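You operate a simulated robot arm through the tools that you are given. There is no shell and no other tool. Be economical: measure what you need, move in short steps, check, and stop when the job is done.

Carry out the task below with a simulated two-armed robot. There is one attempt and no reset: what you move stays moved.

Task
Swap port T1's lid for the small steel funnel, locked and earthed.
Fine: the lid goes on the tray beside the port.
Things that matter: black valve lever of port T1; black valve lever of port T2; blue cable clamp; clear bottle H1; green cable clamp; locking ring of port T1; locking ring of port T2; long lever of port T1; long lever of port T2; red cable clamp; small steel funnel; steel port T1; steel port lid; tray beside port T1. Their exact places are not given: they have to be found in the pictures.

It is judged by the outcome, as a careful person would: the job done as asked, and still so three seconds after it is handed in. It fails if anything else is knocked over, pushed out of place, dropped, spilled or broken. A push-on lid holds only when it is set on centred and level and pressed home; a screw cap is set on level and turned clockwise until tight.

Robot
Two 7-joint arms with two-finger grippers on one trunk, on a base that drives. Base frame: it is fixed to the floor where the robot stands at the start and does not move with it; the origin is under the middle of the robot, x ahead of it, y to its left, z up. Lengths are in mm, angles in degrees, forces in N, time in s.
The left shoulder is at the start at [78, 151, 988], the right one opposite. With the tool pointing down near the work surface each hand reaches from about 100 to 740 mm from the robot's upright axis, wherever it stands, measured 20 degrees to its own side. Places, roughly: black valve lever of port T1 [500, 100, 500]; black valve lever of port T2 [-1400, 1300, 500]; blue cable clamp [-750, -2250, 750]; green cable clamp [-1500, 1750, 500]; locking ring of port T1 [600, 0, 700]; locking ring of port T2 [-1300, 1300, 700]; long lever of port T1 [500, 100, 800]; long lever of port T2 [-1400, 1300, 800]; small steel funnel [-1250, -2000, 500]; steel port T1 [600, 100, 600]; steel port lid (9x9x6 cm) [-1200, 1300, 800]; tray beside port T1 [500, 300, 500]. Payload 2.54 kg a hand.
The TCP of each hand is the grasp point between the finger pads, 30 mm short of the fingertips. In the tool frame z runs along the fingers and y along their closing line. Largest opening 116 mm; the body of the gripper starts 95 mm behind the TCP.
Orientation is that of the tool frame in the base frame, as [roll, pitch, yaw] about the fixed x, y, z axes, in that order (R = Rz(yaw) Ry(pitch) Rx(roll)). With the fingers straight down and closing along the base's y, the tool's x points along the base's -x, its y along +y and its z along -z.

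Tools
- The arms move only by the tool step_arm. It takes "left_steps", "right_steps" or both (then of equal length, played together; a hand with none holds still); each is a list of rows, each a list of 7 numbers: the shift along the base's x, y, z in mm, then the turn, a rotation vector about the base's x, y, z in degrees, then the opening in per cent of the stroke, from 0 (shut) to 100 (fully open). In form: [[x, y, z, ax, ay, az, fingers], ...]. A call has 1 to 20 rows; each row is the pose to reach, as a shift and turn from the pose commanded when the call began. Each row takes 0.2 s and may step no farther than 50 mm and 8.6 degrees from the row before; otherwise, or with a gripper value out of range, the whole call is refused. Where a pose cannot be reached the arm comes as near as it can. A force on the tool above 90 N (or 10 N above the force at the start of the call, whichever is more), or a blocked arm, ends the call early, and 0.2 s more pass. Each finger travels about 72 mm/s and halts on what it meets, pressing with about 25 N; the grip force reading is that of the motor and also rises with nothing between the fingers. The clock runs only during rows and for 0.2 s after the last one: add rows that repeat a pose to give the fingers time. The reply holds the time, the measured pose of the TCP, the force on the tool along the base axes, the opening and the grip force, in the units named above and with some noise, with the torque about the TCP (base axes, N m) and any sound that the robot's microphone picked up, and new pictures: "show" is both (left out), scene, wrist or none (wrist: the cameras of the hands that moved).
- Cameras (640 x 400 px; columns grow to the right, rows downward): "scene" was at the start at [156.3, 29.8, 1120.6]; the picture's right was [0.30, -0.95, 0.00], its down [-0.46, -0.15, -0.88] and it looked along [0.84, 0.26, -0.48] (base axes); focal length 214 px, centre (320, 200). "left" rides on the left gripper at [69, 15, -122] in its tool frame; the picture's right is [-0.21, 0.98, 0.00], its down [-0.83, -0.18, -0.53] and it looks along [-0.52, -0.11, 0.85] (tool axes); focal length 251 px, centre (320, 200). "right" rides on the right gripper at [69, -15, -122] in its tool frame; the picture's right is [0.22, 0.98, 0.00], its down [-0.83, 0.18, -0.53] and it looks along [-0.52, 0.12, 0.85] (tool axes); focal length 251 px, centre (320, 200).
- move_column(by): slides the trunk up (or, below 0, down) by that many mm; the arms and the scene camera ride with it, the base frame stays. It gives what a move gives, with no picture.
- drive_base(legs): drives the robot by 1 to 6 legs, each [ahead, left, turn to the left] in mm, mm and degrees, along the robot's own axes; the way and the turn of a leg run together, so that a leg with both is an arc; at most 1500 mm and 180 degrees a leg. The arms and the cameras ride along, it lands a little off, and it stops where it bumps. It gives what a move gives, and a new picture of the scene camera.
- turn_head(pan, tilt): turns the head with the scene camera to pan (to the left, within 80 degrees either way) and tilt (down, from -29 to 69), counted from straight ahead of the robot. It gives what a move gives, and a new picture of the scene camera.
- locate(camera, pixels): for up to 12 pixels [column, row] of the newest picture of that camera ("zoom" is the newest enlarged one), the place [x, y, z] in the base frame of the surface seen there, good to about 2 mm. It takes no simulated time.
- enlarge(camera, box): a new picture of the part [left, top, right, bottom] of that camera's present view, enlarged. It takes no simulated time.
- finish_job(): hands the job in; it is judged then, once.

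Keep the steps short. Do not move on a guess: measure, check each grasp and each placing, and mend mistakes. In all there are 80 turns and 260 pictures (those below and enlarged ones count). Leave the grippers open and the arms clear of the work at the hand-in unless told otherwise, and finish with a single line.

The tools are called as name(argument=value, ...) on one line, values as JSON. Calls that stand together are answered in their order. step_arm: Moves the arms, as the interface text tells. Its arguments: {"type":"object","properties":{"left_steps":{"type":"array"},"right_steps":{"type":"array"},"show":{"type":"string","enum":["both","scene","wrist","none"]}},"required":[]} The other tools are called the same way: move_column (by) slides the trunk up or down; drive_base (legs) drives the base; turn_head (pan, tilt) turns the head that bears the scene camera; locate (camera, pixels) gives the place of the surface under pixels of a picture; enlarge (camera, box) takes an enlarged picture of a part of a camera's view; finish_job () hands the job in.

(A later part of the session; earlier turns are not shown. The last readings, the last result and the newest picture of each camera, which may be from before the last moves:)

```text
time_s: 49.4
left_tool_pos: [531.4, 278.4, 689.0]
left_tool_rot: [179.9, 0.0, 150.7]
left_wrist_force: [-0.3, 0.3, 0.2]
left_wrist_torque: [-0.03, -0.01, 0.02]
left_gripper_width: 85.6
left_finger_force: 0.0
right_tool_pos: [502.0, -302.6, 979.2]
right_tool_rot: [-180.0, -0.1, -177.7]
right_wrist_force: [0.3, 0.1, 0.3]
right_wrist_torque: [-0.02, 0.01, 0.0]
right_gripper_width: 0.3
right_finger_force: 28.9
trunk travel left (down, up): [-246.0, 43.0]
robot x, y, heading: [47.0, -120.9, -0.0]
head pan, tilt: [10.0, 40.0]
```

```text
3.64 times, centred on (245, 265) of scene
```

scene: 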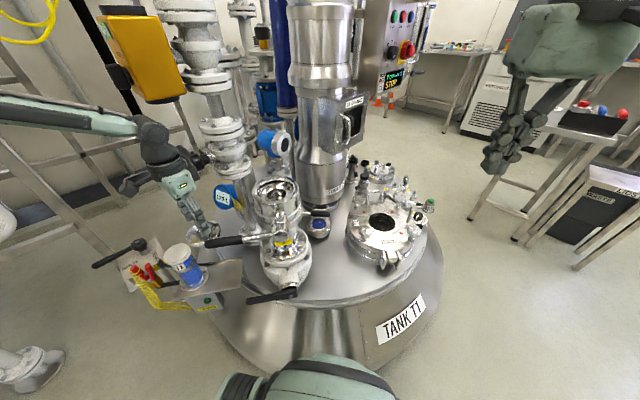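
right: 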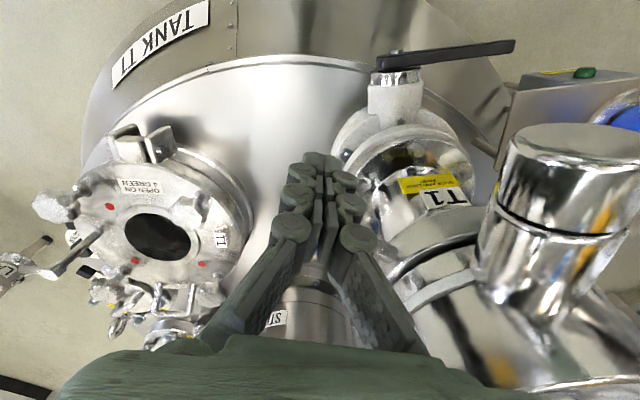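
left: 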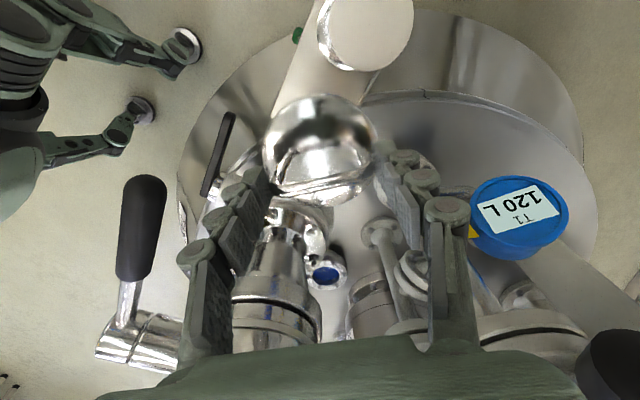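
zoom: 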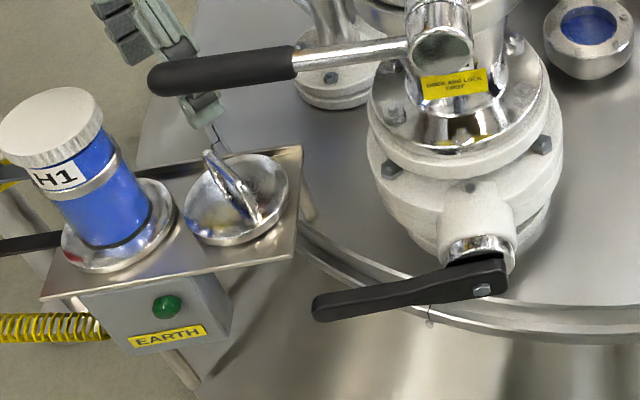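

Lid sits flat on the tray. I retract the left hand up and back, then back the robot off and turn toward the funnel.

step_arm(left_steps=[[0, 0, 45, 0, 0, 0, 74], [0, 0, 90, 0, 0, 0, 74], [0, 0, 135, 0, 0, 0, 74], [0, 0, 180, 0, 0, 0, 74], [0, 0, 220, 0, 0, 0, 74], [-45, 0, 235, 0, 0, 5, 74], [-90, 0, 245, 0, 0, 12, 74], [-135, 0, 250, 0, 0, 20, 74], [-170, 0, 250, 0, 0, 28, 74]], show="scene")

enlarge(camera="scene", box=[230, 140, 350, 260])

drive_base(legs=[[-550, 0, 0], [0, 0, -110]])

```text
time_s: 51.4
left_tool_pos: [360.3, 275.6, 940.0]
left_tool_rot: [179.9, 0.0, 178.7]
left_wrist_force: [0.4, -0.3, 0.4]
left_wrist_torque: [0.03, -0.01, 0.02]
left_gripper_width: 86.1
left_finger_force: 0.6
right_tool_pos: [500.0, -303.9, 981.5]
right_tool_rot: [179.8, 0.1, -177.6]
right_wrist_force: [-0.6, -1.0, 0.3]
right_wrist_torque: [0.02, -0.06, -0.01]
right_gripper_width: 0.0
right_finger_force: 28.8
trunk travel left (down, up): [-246.0, 43.0]
robot x, y, heading: [45.0, -117.8, 0.0]
head pan, tilt: [10.0, 40.0]
```

scene: 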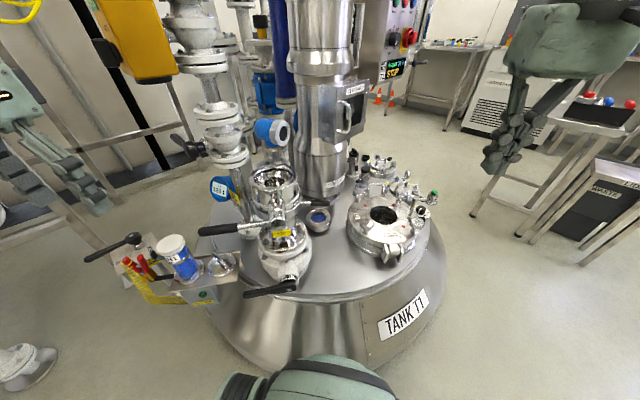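

```text
3.33 times, centred on (290, 200) of scene
```

zoom: 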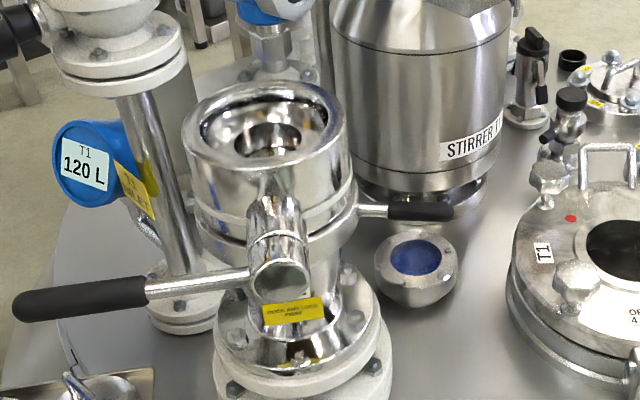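

```text
time_s: 59.2
left_tool_pos: [-230.4, -556.8, 940.5]
left_tool_rot: [-180.0, 0.1, 68.5]
left_wrist_force: [-0.2, 0.0, 0.1]
left_wrist_torque: [0.02, -0.01, 0.0]
left_gripper_width: 85.6
left_finger_force: 0.0
right_tool_pos: [-824.4, -487.0, 980.2]
right_tool_rot: [-180.0, -0.2, 72.2]
right_wrist_force: [0.0, 0.1, 0.0]
right_wrist_torque: [0.0, 0.0, 0.02]
right_gripper_width: 0.1
right_finger_force: 28.3
trunk travel left (down, up): [-246.0, 43.0]
robot x, y, heading: [-492.5, -124.2, -110.4]
head pan, tilt: [10.0, 40.0]
```

scene: 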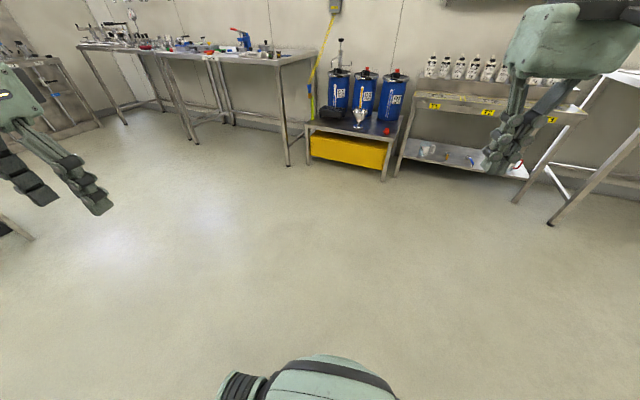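

The stand with drums and the funnel is ahead at (358,113). I zoom in and measure.

enlarge(camera="scene", box=[300, 40, 420, 140])

locate(camera="zoom", pixels=[[310, 350], [315, 390], [180, 370], [440, 360], [455, 395]])

locate(camera="scene", pixels=[[358, 118], [310, 124], [388, 138], [307, 160], [384, 178], [340, 95], [387, 100], [290, 160], [400, 170]])

```text
4.00 times, centred on (360, 90) of scene
```

zoom: 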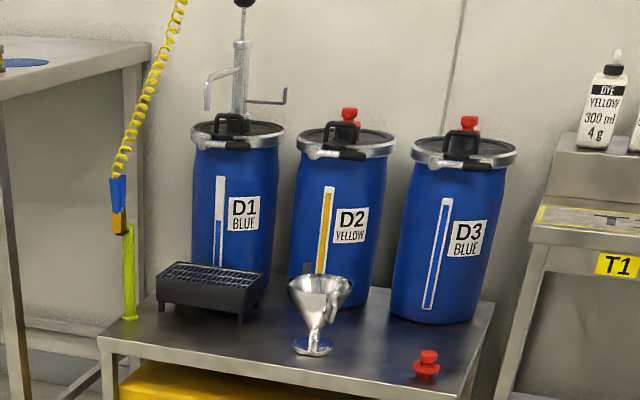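

```text
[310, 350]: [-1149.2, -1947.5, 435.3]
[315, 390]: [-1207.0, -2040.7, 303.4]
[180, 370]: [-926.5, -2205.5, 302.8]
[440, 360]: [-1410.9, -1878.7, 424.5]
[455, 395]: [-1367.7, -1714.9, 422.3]
```

```text
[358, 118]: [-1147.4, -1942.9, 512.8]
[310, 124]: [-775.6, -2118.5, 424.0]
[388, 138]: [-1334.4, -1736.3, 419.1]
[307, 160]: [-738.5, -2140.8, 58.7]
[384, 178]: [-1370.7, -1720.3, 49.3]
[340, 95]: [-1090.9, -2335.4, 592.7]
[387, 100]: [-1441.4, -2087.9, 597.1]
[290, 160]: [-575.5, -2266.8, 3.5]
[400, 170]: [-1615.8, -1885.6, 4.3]
```

Funnel at (-1148,-1945), stand top z≈424, its front edge faces heading -124°. I drive so that the funnel will lie ~560 ahead and 190 left of the robot; first most of the way.

drive_base(legs=[[0, 0, -13.6], [900, 285, 0]])

turn_head(pan=10, tilt=35)

```text
time_s: 65.0
left_tool_pos: [-600.6, -1509.6, 940.4]
left_tool_rot: [-180.0, 0.0, 54.9]
left_wrist_force: [-0.4, -0.8, -0.1]
left_wrist_torque: [0.01, 0.0, 0.05]
left_gripper_width: 85.7
left_finger_force: 0.0
right_tool_pos: [-1160.0, -1304.1, 980.7]
right_tool_rot: [180.0, -0.1, 58.8]
right_wrist_force: [0.7, -0.4, -0.1]
right_wrist_torque: [-0.01, 0.01, -0.02]
right_gripper_width: 0.0
right_finger_force: 28.6
trunk travel left (down, up): [-246.0, 43.0]
robot x, y, heading: [-759.3, -1024.6, -123.7]
head pan, tilt: [10.0, 40.0]
```

scene: 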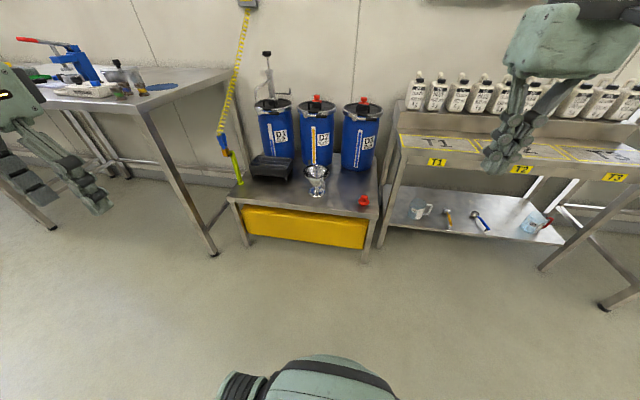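

```text
time_s: 65.7
left_tool_pos: [-600.6, -1508.9, 940.7]
left_tool_rot: [180.0, 0.1, 55.0]
left_wrist_force: [0.3, -0.1, 0.0]
left_wrist_torque: [0.03, -0.01, -0.01]
left_gripper_width: 86.1
left_finger_force: 0.1
right_tool_pos: [-1159.7, -1303.9, 980.9]
right_tool_rot: [180.0, -0.1, 58.8]
right_wrist_force: [-0.5, 0.2, 0.3]
right_wrist_torque: [0.01, 0.01, 0.03]
right_gripper_width: 0.0
right_finger_force: 28.1
trunk travel left (down, up): [-246.0, 43.0]
robot x, y, heading: [-755.6, -1027.3, -123.6]
head pan, tilt: [10.0, 35.0]
```

scene: 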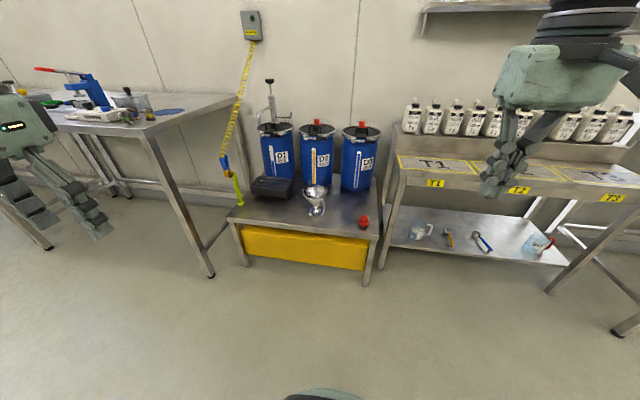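

enlarge(camera="scene", box=[280, 160, 360, 225])

locate(camera="zoom", pixels=[[205, 220], [370, 215], [290, 195], [290, 260], [285, 290], [250, 395], [345, 395], [300, 360], [370, 260], [290, 330]])

locate(camera="scene", pixels=[[148, 133], [245, 100], [100, 85], [236, 230], [375, 240], [320, 235], [365, 222], [270, 180]])

```text
6.15 times, centred on (320, 192) of scene
```

zoom: 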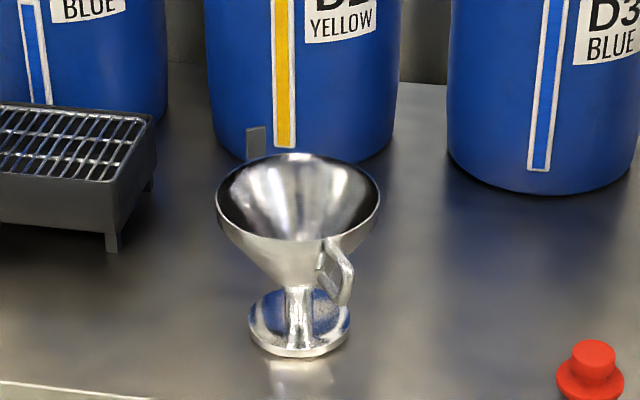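

```text
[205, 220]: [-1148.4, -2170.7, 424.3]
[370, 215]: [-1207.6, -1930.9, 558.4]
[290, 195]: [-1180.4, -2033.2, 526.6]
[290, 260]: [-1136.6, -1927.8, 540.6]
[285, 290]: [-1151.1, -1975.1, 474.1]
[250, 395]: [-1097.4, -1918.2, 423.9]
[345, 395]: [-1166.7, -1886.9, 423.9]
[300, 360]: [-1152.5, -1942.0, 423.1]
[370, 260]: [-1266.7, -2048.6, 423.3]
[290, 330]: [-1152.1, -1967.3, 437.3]
```

```text
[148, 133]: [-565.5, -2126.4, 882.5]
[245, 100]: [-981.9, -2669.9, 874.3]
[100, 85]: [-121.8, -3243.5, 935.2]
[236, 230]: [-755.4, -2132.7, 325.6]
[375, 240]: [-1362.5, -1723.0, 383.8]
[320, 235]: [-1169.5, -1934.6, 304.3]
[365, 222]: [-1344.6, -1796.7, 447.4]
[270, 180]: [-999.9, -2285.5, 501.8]
```

The funnel has a foot disc, thin stem, cone with a loop handle front-right and a small tab at the back. I'll grip the stem below the cone from the front-left with the left hand tilted. Drive closer and lower the trunk.

drive_base(legs=[[380, 11, 0]])

move_column(by=-150)

turn_head(pan=15, tilt=45)

enlarge(camera="scene", box=[280, 140, 400, 220])

```text
time_s: 68.0
left_tool_pos: [-797.4, -1826.3, 940.3]
left_tool_rot: [179.9, 0.1, 55.1]
left_wrist_force: [0.1, 0.0, -0.8]
left_wrist_torque: [-0.01, -0.01, 0.01]
left_gripper_width: 85.9
left_finger_force: 0.0
right_tool_pos: [-1357.4, -1622.3, 979.6]
right_tool_rot: [180.0, -0.1, 58.9]
right_wrist_force: [-0.3, -0.3, 0.7]
right_wrist_torque: [-0.04, -0.01, -0.01]
right_gripper_width: 0.0
right_finger_force: 29.5
trunk travel left (down, up): [-246.0, 43.0]
robot x, y, heading: [-953.8, -1340.5, -123.3]
head pan, tilt: [10.0, 35.0]
```

scene: 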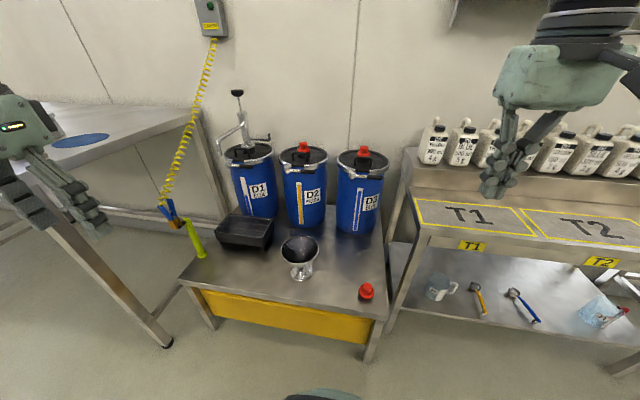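

```text
time_s: 69.8
left_tool_pos: [-797.1, -1825.5, 791.1]
left_tool_rot: [180.0, 0.0, 55.1]
left_wrist_force: [0.4, 0.0, -0.2]
left_wrist_torque: [0.02, 0.01, 0.0]
left_gripper_width: 85.7
left_finger_force: 0.0
right_tool_pos: [-1356.4, -1621.8, 830.5]
right_tool_rot: [179.9, 0.0, 58.9]
right_wrist_force: [0.6, 0.3, 0.4]
right_wrist_torque: [0.01, 0.03, 0.01]
right_gripper_width: 0.0
right_finger_force: 28.9
trunk travel left (down, up): [-96.0, 193.0]
robot x, y, heading: [-952.8, -1342.9, -123.4]
head pan, tilt: [10.0, 35.0]
```

```text
time_s: 70.5
left_tool_pos: [-795.8, -1826.7, 789.8]
left_tool_rot: [179.9, 0.1, 55.1]
left_wrist_force: [-0.6, 1.0, 0.5]
left_wrist_torque: [-0.01, -0.01, 0.02]
left_gripper_width: 86.1
left_finger_force: 0.1
right_tool_pos: [-1357.4, -1621.7, 830.8]
right_tool_rot: [179.9, -0.1, 59.0]
right_wrist_force: [0.4, 0.6, 0.4]
right_wrist_torque: [-0.04, 0.0, -0.03]
right_gripper_width: 0.0
right_finger_force: 28.9
trunk travel left (down, up): [-96.0, 193.0]
robot x, y, heading: [-949.1, -1340.6, -123.5]
head pan, tilt: [15.0, 45.0]
```

scene: 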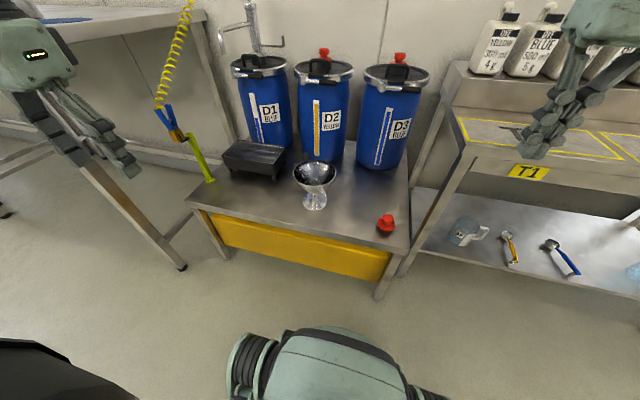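

```text
5.00 times, centred on (340, 180) of scene
```

zoom: 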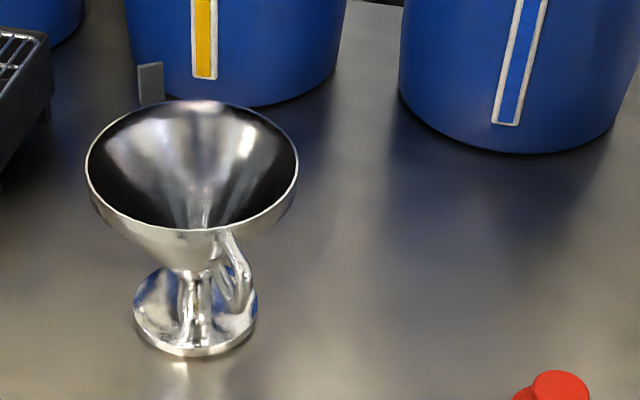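

locate(camera="zoom", pixels=[[89, 168], [296, 165], [196, 227], [200, 102], [135, 308], [256, 308], [195, 345], [194, 300], [197, 260], [246, 278], [150, 80], [155, 98]])

enlarge(camera="scene", box=[285, 150, 345, 215])

enlarge(camera="left", box=[0, 0, 320, 200])

```text
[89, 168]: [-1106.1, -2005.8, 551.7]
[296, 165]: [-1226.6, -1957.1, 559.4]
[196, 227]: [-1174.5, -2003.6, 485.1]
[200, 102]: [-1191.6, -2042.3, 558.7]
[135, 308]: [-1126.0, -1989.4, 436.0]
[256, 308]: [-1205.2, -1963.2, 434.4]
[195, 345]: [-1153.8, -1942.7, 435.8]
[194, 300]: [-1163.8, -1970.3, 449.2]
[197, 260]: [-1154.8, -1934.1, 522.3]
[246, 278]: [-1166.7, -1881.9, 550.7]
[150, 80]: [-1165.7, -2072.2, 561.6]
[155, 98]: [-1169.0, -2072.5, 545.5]
```

```text
6.15 times, centred on (315, 182) of scene
```

zoom: 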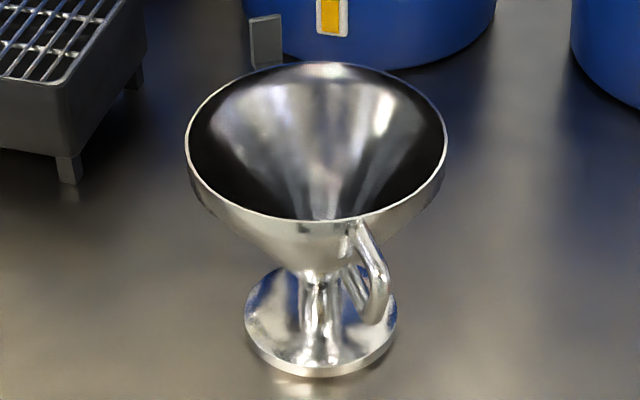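

```text
2.00 times, centred on (160, 100) of left
```

zoom: 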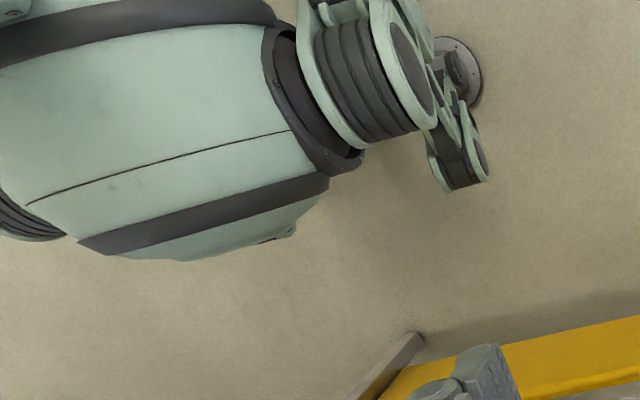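

Funnel axis (-1166,-1979), foot radius 42 (z 424–435), rim radius 65 at z 559, loop toward +y, tab behind. I first bring the left hand nearer with a yaw turn.

step_arm(left_steps=[[-28, -10, -10, 0, 0, -6, 60], [-60, -20, -20, 0, 0, -12, 60], [-92, -32, -32, 0, 0, -18, 60], [-124, -44, -44, 0, 0, -24, 60], [-154, -56, -56, 0, 0, -30, 60], [-180, -66, -70, 0, 0, -36, 60], [-204, -74, -90, 0, 0, -42, 60], [-204, -74, -90, 0, 0, -45, 60]])

```text
time_s: 72.3
left_tool_pos: [-1002.0, -1900.8, 700.6]
left_tool_rot: [180.0, 0.1, 10.0]
left_wrist_force: [-0.8, 0.6, 0.1]
left_wrist_torque: [-0.01, 0.0, 0.0]
left_gripper_width: 69.5
left_finger_force: 0.1
right_tool_pos: [-1356.9, -1622.0, 830.3]
right_tool_rot: [180.0, -0.1, 58.9]
right_wrist_force: [0.4, 0.4, 0.5]
right_wrist_torque: [0.01, -0.04, 0.0]
right_gripper_width: 0.0
right_finger_force: 28.7
trunk travel left (down, up): [-96.0, 193.0]
robot x, y, heading: [-951.8, -1339.9, -123.4]
head pan, tilt: [15.0, 45.0]
```

scene: 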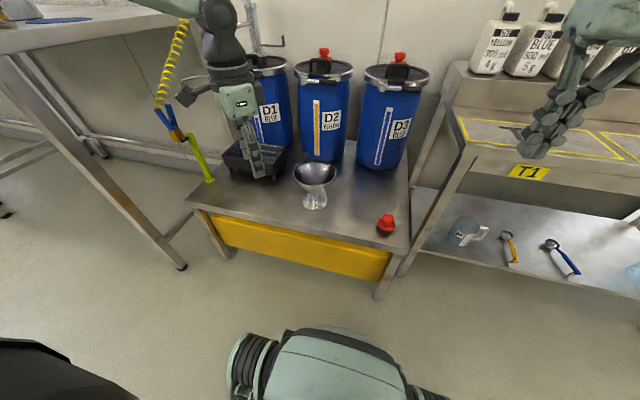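
left: 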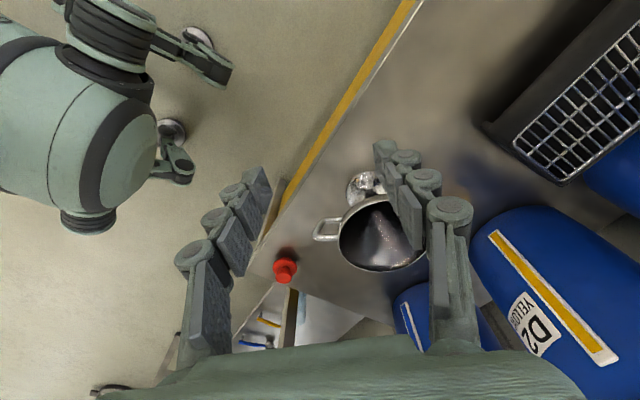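

enlarge(camera="left", box=[290, 140, 470, 290])

step_arm(left_steps=[[0, 0, 0, -1.36, 7.7, 0, 60], [0, 0, 0, -2.7, 15.4, 0, 60], [0, 0, 0, -4.1, 23.1, 0, 60], [0, 0, 0, -5.4, 30.8, 0, 60], [0, 0, 0, -6.8, 38.5, 0, 60], [0, 0, 0, -8.1, 46.2, 0, 60], [0, 0, 0, -9.55, 54.2, 0, 60]])

```text
2.67 times, centred on (380, 215) of left
```

zoom: 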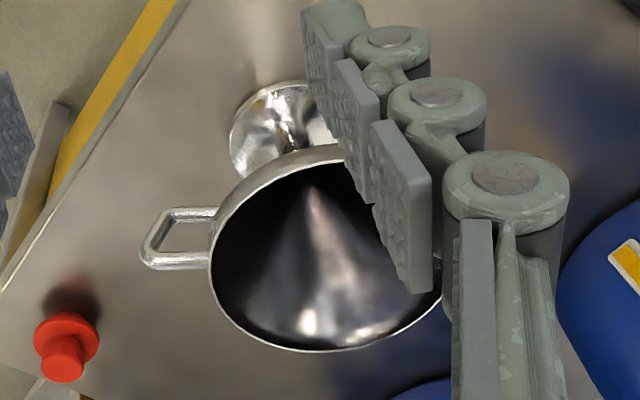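

```text
time_s: 73.9
left_tool_pos: [-1001.3, -1899.9, 699.5]
left_tool_rot: [-180.0, 55.2, 10.0]
left_wrist_force: [-0.7, 0.8, -0.3]
left_wrist_torque: [-0.01, -0.02, 0.02]
left_gripper_width: 69.6
left_finger_force: 0.0
right_tool_pos: [-1357.9, -1621.6, 830.6]
right_tool_rot: [180.0, -0.2, 59.0]
right_wrist_force: [-0.4, 0.7, -0.6]
right_wrist_torque: [-0.04, 0.0, -0.03]
right_gripper_width: 0.1
right_finger_force: 28.5
trunk travel left (down, up): [-96.0, 193.0]
robot x, y, heading: [-956.7, -1345.1, -123.7]
head pan, tilt: [15.0, 45.0]
```

scene: 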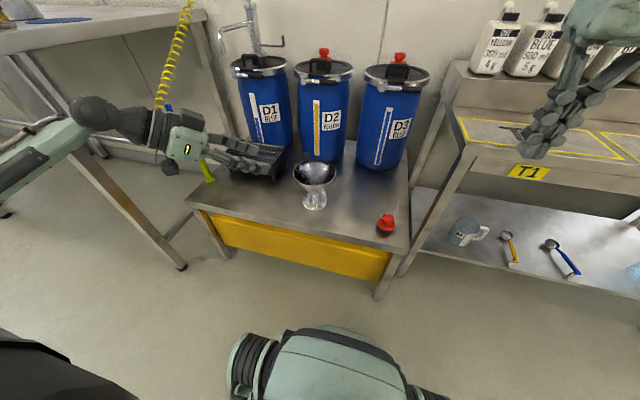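
left: 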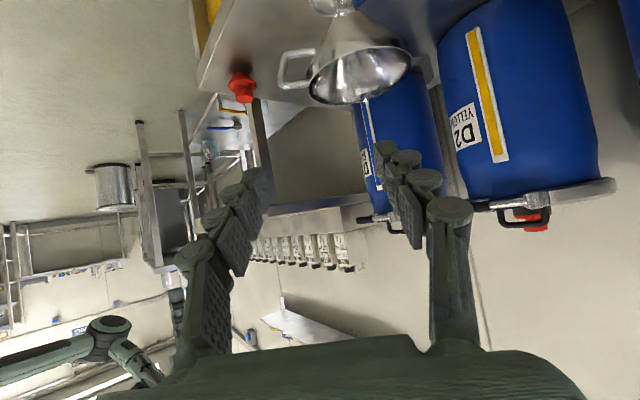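

enlarge(camera="left", box=[260, 0, 460, 125])

locate(camera="zoom", pixels=[[75, 210], [180, 170], [110, 260], [540, 190], [520, 230], [270, 15], [265, 50], [290, 140], [160, 265], [490, 190], [500, 340]])

```text
3.20 times, centred on (360, 62) of left
```

zoom: 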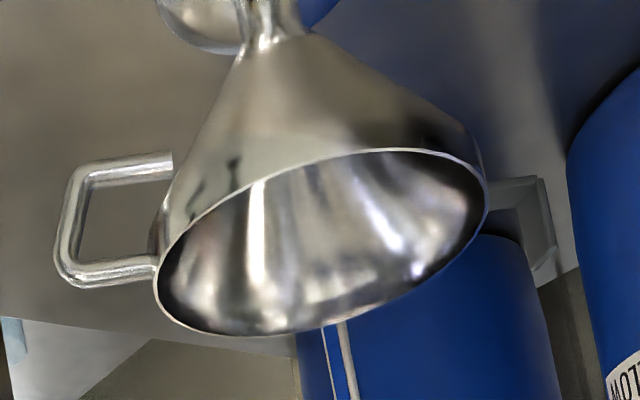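

```text
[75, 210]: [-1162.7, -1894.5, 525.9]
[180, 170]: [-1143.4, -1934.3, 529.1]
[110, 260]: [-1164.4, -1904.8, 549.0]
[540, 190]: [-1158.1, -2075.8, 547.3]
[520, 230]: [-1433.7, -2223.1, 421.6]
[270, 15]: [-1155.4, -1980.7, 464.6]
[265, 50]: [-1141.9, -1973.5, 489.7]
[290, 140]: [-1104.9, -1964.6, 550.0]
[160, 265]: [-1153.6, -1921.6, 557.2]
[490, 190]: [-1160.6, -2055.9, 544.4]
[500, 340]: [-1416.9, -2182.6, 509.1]
```

The tab is an L-shaped lug on the rim: the place for an earth clamp. Arm pose (35° down-tilt, pointing 190°) works. I go to the pre-approach point 150 mm back along the tool axis.

step_arm(left_steps=[[-8, -14, -36, 0, 0, 0, 45], [-16, -28, -73, 0, 0, 0, 45], [-24, -42, -110, 0, 0, 0, 45], [-31.7, -55.7, -145, 0, 0, 0, 45], [-31.7, -55.7, -145, 0, 0, 0, 45]])

enlarge(camera="scene", box=[220, 120, 360, 220])

```text
time_s: 75.1
left_tool_pos: [-1032.1, -1957.4, 555.3]
left_tool_rot: [-179.9, 55.2, 10.1]
left_wrist_force: [0.4, 0.7, -0.8]
left_wrist_torque: [-0.01, 0.01, -0.01]
left_gripper_width: 52.1
left_finger_force: 0.2
right_tool_pos: [-1357.3, -1622.8, 830.4]
right_tool_rot: [-179.9, -0.1, 58.8]
right_wrist_force: [0.1, -0.4, 0.0]
right_wrist_torque: [0.01, 0.03, 0.02]
right_gripper_width: 0.1
right_finger_force: 28.5
trunk travel left (down, up): [-96.0, 193.0]
robot x, y, heading: [-950.3, -1341.4, -123.3]
head pan, tilt: [15.0, 45.0]
```

scene: 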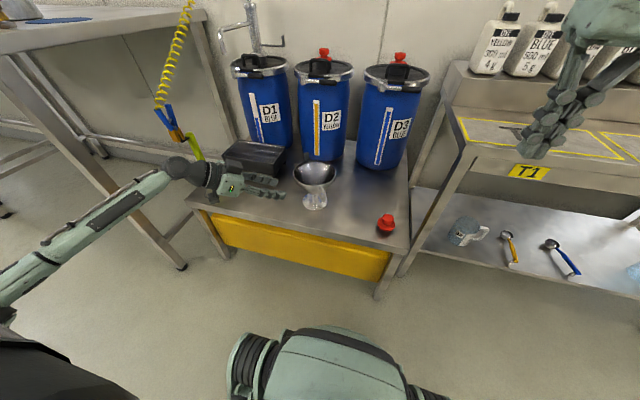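
left: 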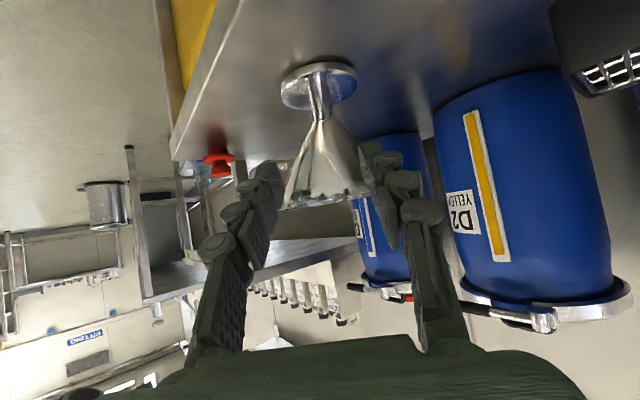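

```text
4.00 times, centred on (290, 170) of scene
```

zoom: 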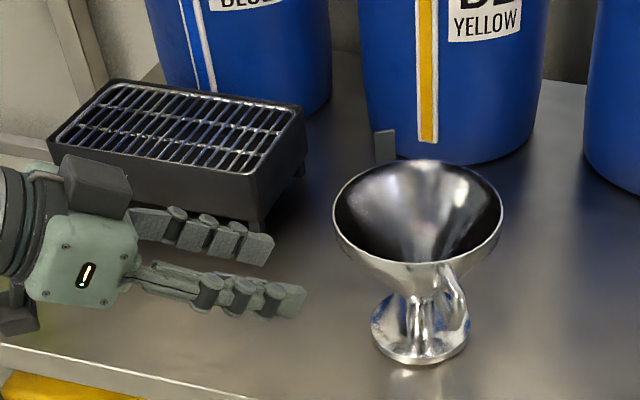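

locate(camera="left", pixels=[[312, 97], [325, 95], [318, 85], [283, 92], [355, 75], [320, 110], [326, 135]])

enlarge(camera="left", box=[250, 40, 410, 220])

```text
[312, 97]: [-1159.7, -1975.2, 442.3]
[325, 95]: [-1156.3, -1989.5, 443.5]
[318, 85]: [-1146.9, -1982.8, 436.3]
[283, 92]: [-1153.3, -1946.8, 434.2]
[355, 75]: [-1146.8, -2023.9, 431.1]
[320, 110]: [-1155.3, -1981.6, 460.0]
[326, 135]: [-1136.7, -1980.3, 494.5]
```

```text
2.22 times, centred on (330, 130) of left
```

zoom: 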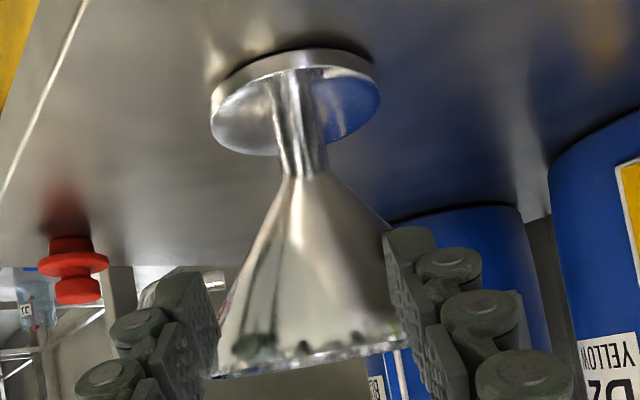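

Stem axis ≈ (-1166,-1982). Advance along the tool axis in 30 mm steps.

step_arm(left_steps=[[-24, -4.5, -17.5, 0, 0, 0, 45], [-49, -9, -35, 0, 0, 0, 45], [-73, -14, -53, 0, 0, 0, 45], [-97, -18.5, -71, 0, 0, 0, 45], [-112, -21.2, -82, 0, 0, 0, 45], [-121.8, -23, -88.7, 0, 0, 0, 45], [-121.8, -23, -88.7, 0, 0, 0, 45]])

enlarge(camera="left", box=[220, 100, 420, 260])

enlarge(camera="scene", box=[260, 145, 360, 225])

```text
time_s: 76.7
left_tool_pos: [-1154.1, -1979.9, 466.8]
left_tool_rot: [-180.0, 55.2, 10.2]
left_wrist_force: [0.1, -0.3, 0.8]
left_wrist_torque: [0.04, 0.06, 0.01]
left_gripper_width: 51.9
left_finger_force: 0.1
right_tool_pos: [-1357.7, -1622.1, 831.0]
right_tool_rot: [179.9, -0.1, 58.9]
right_wrist_force: [0.2, 0.0, 0.3]
right_wrist_torque: [0.01, 0.03, -0.02]
right_gripper_width: 0.0
right_finger_force: 28.8
trunk travel left (down, up): [-96.0, 193.0]
robot x, y, heading: [-952.7, -1342.4, -123.4]
head pan, tilt: [15.0, 45.0]
```

scene: 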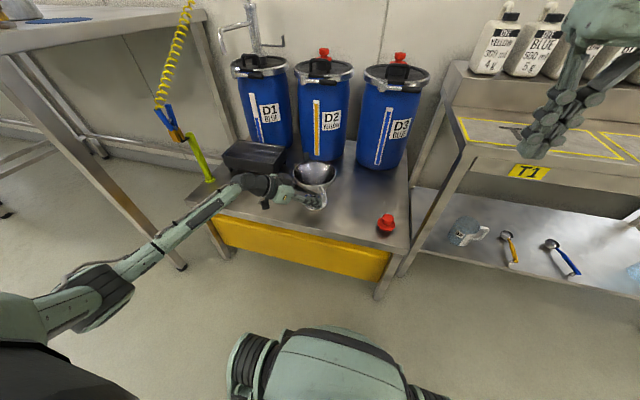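
left: 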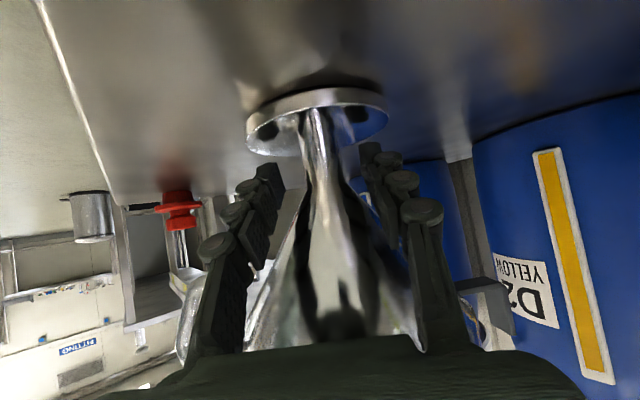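

```text
2.50 times, centred on (320, 180) of left
```

zoom: 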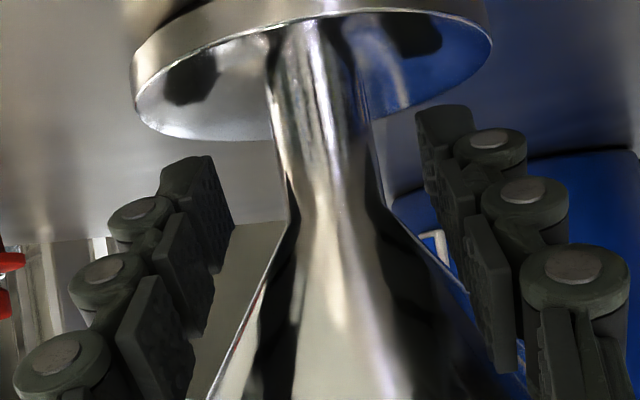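

```text
5.00 times, centred on (310, 185) of scene
```

zoom: 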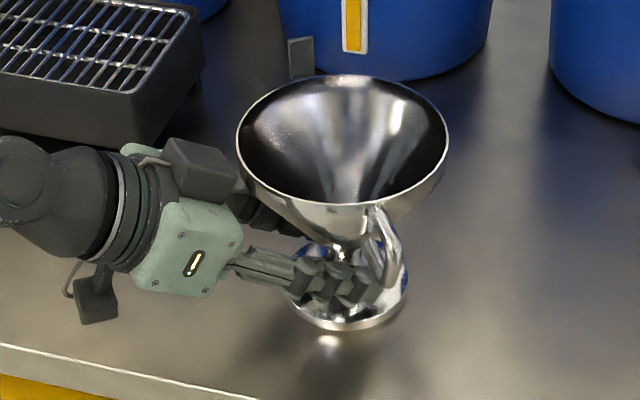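

The stem is between the fingers. Close.

step_arm(left_steps=[[0, 0, 0, 0, 0, 0, 25], [0, 0, 0, 0, 0, 0, 12], [0, 0, 0, 0, 0, 0, 5], [0, 0, 0, 0, 0, 0, 0], [0, 0, 0, 0, 0, 0, 0]], show="none")

enlarge(camera="left", box=[220, 100, 420, 260])

```text
time_s: 77.9
left_tool_pos: [-1154.2, -1978.6, 466.7]
left_tool_rot: [-179.8, 55.1, 10.1]
left_wrist_force: [0.6, 0.4, -2.7]
left_wrist_torque: [0.03, -0.03, -0.01]
left_gripper_width: 24.5
left_finger_force: 24.9
right_tool_pos: [-1357.2, -1620.9, 830.5]
right_tool_rot: [-179.9, -0.2, 58.9]
right_wrist_force: [0.4, -0.3, 1.2]
right_wrist_torque: [-0.01, 0.02, 0.05]
right_gripper_width: 0.0
right_finger_force: 28.4
trunk travel left (down, up): [-96.0, 193.0]
robot x, y, heading: [-952.4, -1340.8, -123.3]
head pan, tilt: [15.0, 45.0]
```

```text
2.50 times, centred on (320, 180) of left
```

zoom: 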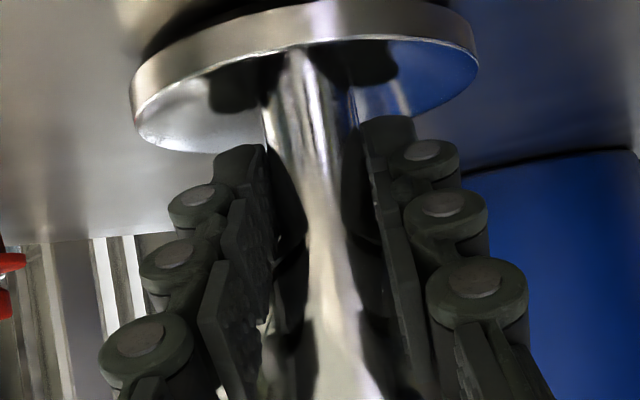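

Gripped (24.5 mm wide, 25 N). Lift 60 mm slowly and check it hangs level.

step_arm(left_steps=[[0, 0, 5, 0, 0, 0, 0], [0, 0, 15, 0, 0, 0, 0], [0, 0, 35, 0, 0, 0, 0], [0, 0, 60, 0, 0, 0, 0], [0, 0, 60, 0, 0, 0, 0]])

enlarge(camera="scene", box=[250, 130, 360, 215])

```text
time_s: 79.1
left_tool_pos: [-1155.6, -1978.4, 526.8]
left_tool_rot: [-179.8, 55.0, 10.1]
left_wrist_force: [0.4, 0.0, -3.2]
left_wrist_torque: [-0.03, -0.06, -0.02]
left_gripper_width: 24.5
left_finger_force: 25.7
right_tool_pos: [-1357.1, -1622.1, 829.4]
right_tool_rot: [-180.0, -0.1, 58.9]
right_wrist_force: [-0.5, -1.3, 0.1]
right_wrist_torque: [-0.01, -0.03, -0.02]
right_gripper_width: 0.0
right_finger_force: 29.0
trunk travel left (down, up): [-96.0, 193.0]
robot x, y, heading: [-952.5, -1340.9, -123.4]
head pan, tilt: [15.0, 45.0]
```

scene: 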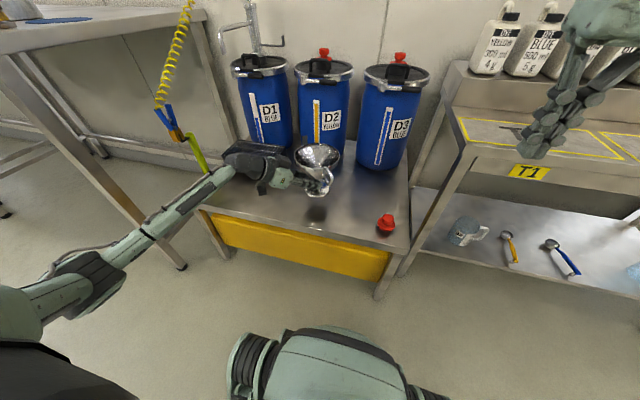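
left: 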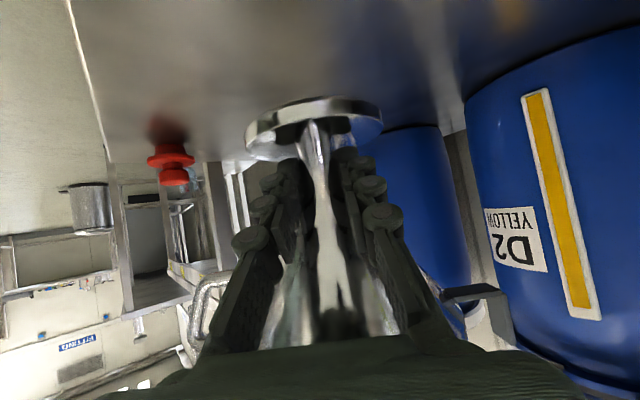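

```text
4.71 times, centred on (305, 172) of scene
```

zoom: 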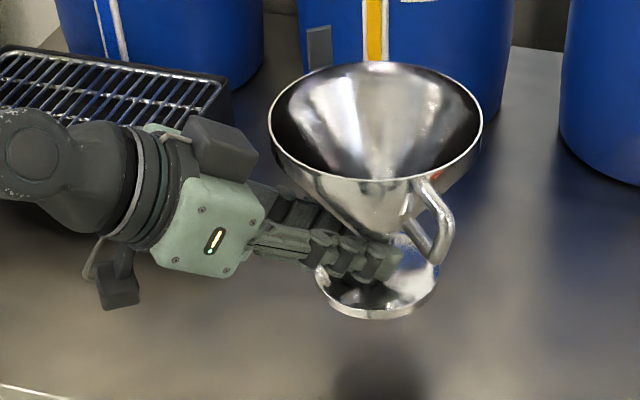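

Held level, 0.33 kg. Pull it back toward the robot, up, then raise the trunk and back away from the stand.

step_arm(left_steps=[[12, 18, 5, 0, 0, 0, 0], [30, 44, 15, 0, 0, 0, 0], [50, 74, 30, 0, 0, 0, 0], [62, 92, 60, 0, 0, 0, 0], [70, 104, 95, 0, 0, 0, 0], [76, 114, 130, 0, 0, 0, 0]], show="none")

move_column(by=193)

drive_base(legs=[[-500, 0, 0], [0, 0, 123.4]])

```text
time_s: 80.5
left_tool_pos: [-1078.2, -1866.0, 655.4]
left_tool_rot: [-179.8, 55.1, 10.3]
left_wrist_force: [0.0, -0.1, -3.4]
left_wrist_torque: [0.01, -0.07, 0.01]
left_gripper_width: 24.2
left_finger_force: 24.6
right_tool_pos: [-1356.9, -1621.7, 830.1]
right_tool_rot: [-179.9, -0.1, 58.9]
right_wrist_force: [0.1, 1.0, 0.9]
right_wrist_torque: [0.02, 0.04, 0.03]
right_gripper_width: 0.0
right_finger_force: 28.2
trunk travel left (down, up): [-96.0, 193.0]
robot x, y, heading: [-952.3, -1341.2, -123.8]
head pan, tilt: [15.0, 45.0]
```

```text
time_s: 82.6
left_tool_pos: [-1077.8, -1867.2, 847.3]
left_tool_rot: [-179.9, 55.2, 10.3]
left_wrist_force: [-0.1, -0.6, -2.8]
left_wrist_torque: [-0.01, -0.05, -0.03]
left_gripper_width: 24.5
left_finger_force: 25.2
right_tool_pos: [-1357.9, -1621.8, 1022.4]
right_tool_rot: [179.9, 0.0, 58.9]
right_wrist_force: [0.2, -0.7, 0.0]
right_wrist_torque: [0.02, 0.02, -0.01]
right_gripper_width: 0.0
right_finger_force: 28.6
trunk travel left (down, up): [-289.0, 0.0]
robot x, y, heading: [-952.8, -1343.1, -123.6]
head pan, tilt: [15.0, 45.0]
```

```text
time_s: 90.9
left_tool_pos: [-166.2, -740.1, 848.6]
left_tool_rot: [-179.9, 55.1, 133.5]
left_wrist_force: [0.5, -0.1, -2.7]
left_wrist_torque: [0.03, 0.05, 0.0]
left_gripper_width: 24.7
left_finger_force: 24.9
right_tool_pos: [-218.5, -1107.8, 1023.4]
right_tool_rot: [-180.0, 0.0, -177.8]
right_wrist_force: [-0.2, -0.5, -0.7]
right_wrist_torque: [0.0, 0.03, -0.04]
right_gripper_width: 0.0
right_finger_force: 28.4
trunk travel left (down, up): [-289.0, 0.0]
robot x, y, heading: [-670.1, -922.6, -0.3]
head pan, tilt: [15.0, 45.0]
```

scene: 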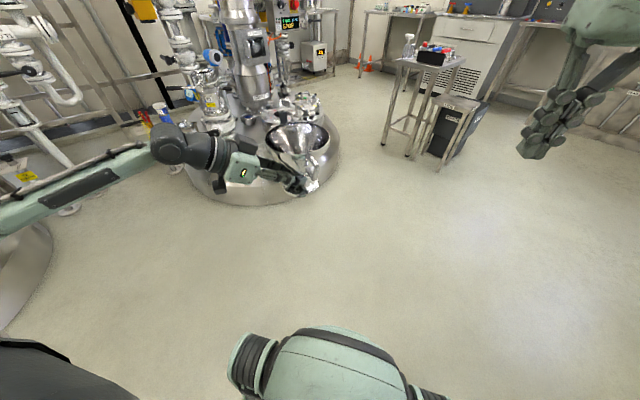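

Free space: raise the funnel to TCP z≈945 and turn it +60° so the lug will face left of the port.

step_arm(left_steps=[[0, 0, 20, 0, 0, 7.5, 0], [0, 0, 45, 0, 0, 15, 0], [0, 0, 70, 0, 0, 22.5, 0], [0, 0, 97, 0, 0, 30, 0], [0, 0, 97, 0, 0, 37.5, 0], [0, 0, 97, 0, 0, 45, 0], [0, 0, 97, 0, 0, 52.5, 0], [0, 0, 97, 0, 0, 60, 0], [0, 0, 97, 0, 0, 60, 0]])

```text
time_s: 92.9
left_tool_pos: [-166.3, -739.6, 946.0]
left_tool_rot: [-179.9, 55.1, -166.6]
left_wrist_force: [0.9, -0.4, -3.4]
left_wrist_torque: [-0.02, 0.06, -0.02]
left_gripper_width: 24.0
left_finger_force: 25.1
left hand out of reach, approached as far as the arm can: row 4, 5, 6, 7
right_tool_pos: [-217.4, -1107.4, 1023.0]
right_tool_rot: [-180.0, -0.1, -177.9]
right_wrist_force: [0.6, -0.2, 0.3]
right_wrist_torque: [0.03, 0.01, -0.01]
right_gripper_width: 0.0
right_finger_force: 28.4
trunk travel left (down, up): [-289.0, 0.0]
robot x, y, heading: [-671.6, -924.5, -0.2]
head pan, tilt: [15.0, 45.0]
```

scene: 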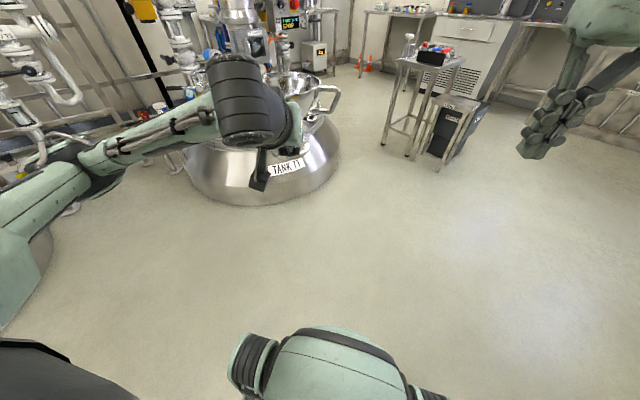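
left: 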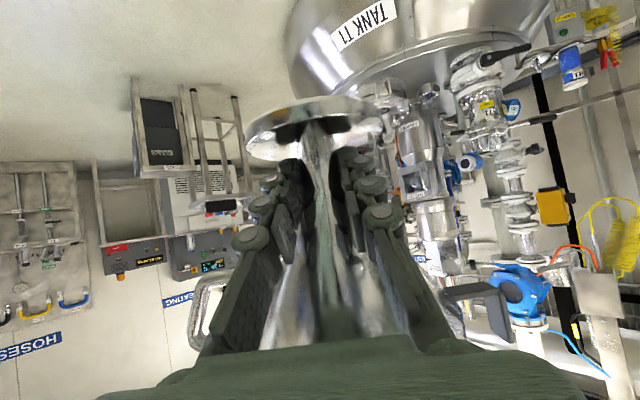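

Turned and held. Now drive to in front of the port in stages.

drive_base(legs=[[200, 824, 0], [300, 0, 0]])

```text
time_s: 102.8
left_tool_pos: [329.9, 86.6, 945.4]
left_tool_rot: [-179.9, 55.1, -166.7]
left_wrist_force: [-0.2, 0.3, -3.7]
left_wrist_torque: [0.01, 0.03, 0.01]
left_gripper_width: 24.6
left_finger_force: 25.1
right_tool_pos: [278.6, -283.3, 1023.1]
right_tool_rot: [180.0, -0.2, -177.8]
right_wrist_force: [0.7, -0.2, -0.1]
right_wrist_torque: [0.0, 0.04, 0.01]
right_gripper_width: 0.0
right_finger_force: 28.8
trunk travel left (down, up): [-289.0, 0.0]
robot x, y, heading: [-178.1, -94.9, -0.4]
head pan, tilt: [15.0, 45.0]
```

scene: 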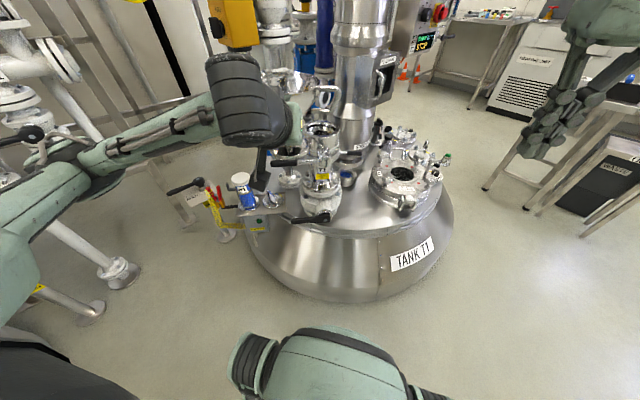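

drive_base(legs=[[195, 0, 0]])

turn_head(pan=18, tilt=42)

enlarge(camera="scene", box=[220, 90, 380, 230])

enlarge(camera="left", box=[200, 60, 520, 260])

```text
time_s: 104.4
left_tool_pos: [528.1, 83.2, 945.8]
left_tool_rot: [-179.9, 55.0, -166.8]
left_wrist_force: [-0.3, -0.6, -3.6]
left_wrist_torque: [0.01, 0.1, 0.0]
left_gripper_width: 24.2
left_finger_force: 24.9
right_tool_pos: [475.7, -283.9, 1022.8]
right_tool_rot: [-180.0, -0.1, -178.0]
right_wrist_force: [-0.5, -0.3, -0.3]
right_wrist_torque: [-0.01, 0.03, 0.02]
right_gripper_width: 0.2
right_finger_force: 28.7
trunk travel left (down, up): [-289.0, 0.0]
robot x, y, heading: [23.1, -100.2, -0.3]
head pan, tilt: [15.0, 45.0]
```

scene: 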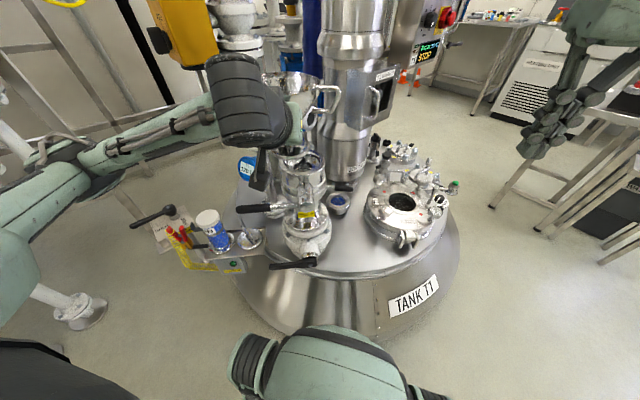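

```text
time_s: 105.1
left_tool_pos: [527.5, 83.6, 945.3]
left_tool_rot: [180.0, 55.0, -166.9]
left_wrist_force: [0.5, 0.4, -3.3]
left_wrist_torque: [0.0, 0.1, 0.0]
left_gripper_width: 24.4
left_finger_force: 24.7
right_tool_pos: [474.9, -283.3, 1023.1]
right_tool_rot: [180.0, -0.2, -178.0]
right_wrist_force: [0.1, 0.1, 0.0]
right_wrist_torque: [0.0, 0.01, -0.02]
right_gripper_width: 0.0
right_finger_force: 28.8
trunk travel left (down, up): [-289.0, 0.0]
robot x, y, heading: [22.3, -97.9, -0.5]
head pan, tilt: [18.0, 42.0]
```

scene: 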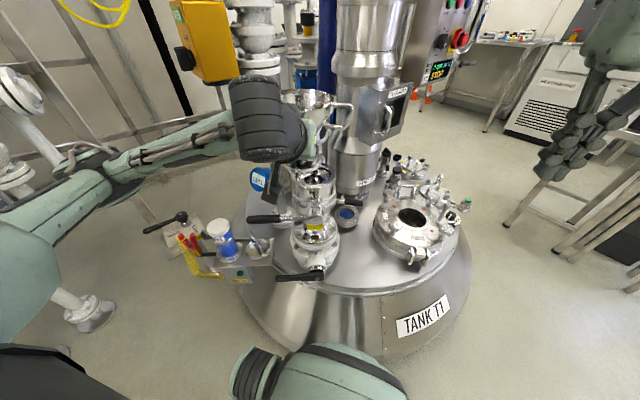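

```text
2.86 times, centred on (300, 160) of scene
```

zoom: 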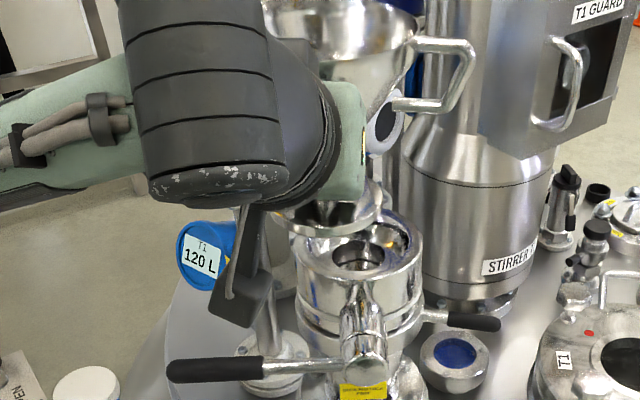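

```text
2.00 times, centred on (360, 160) of left
```

zoom: 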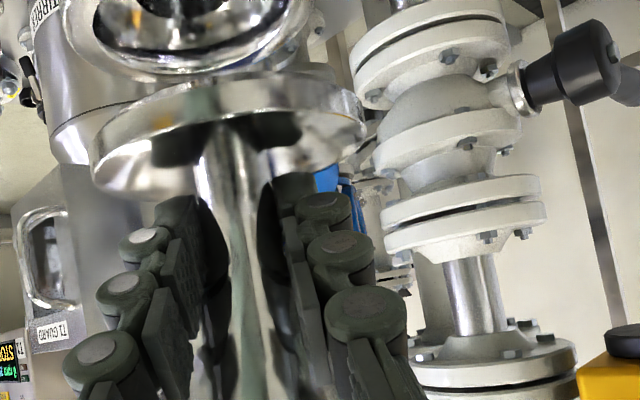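

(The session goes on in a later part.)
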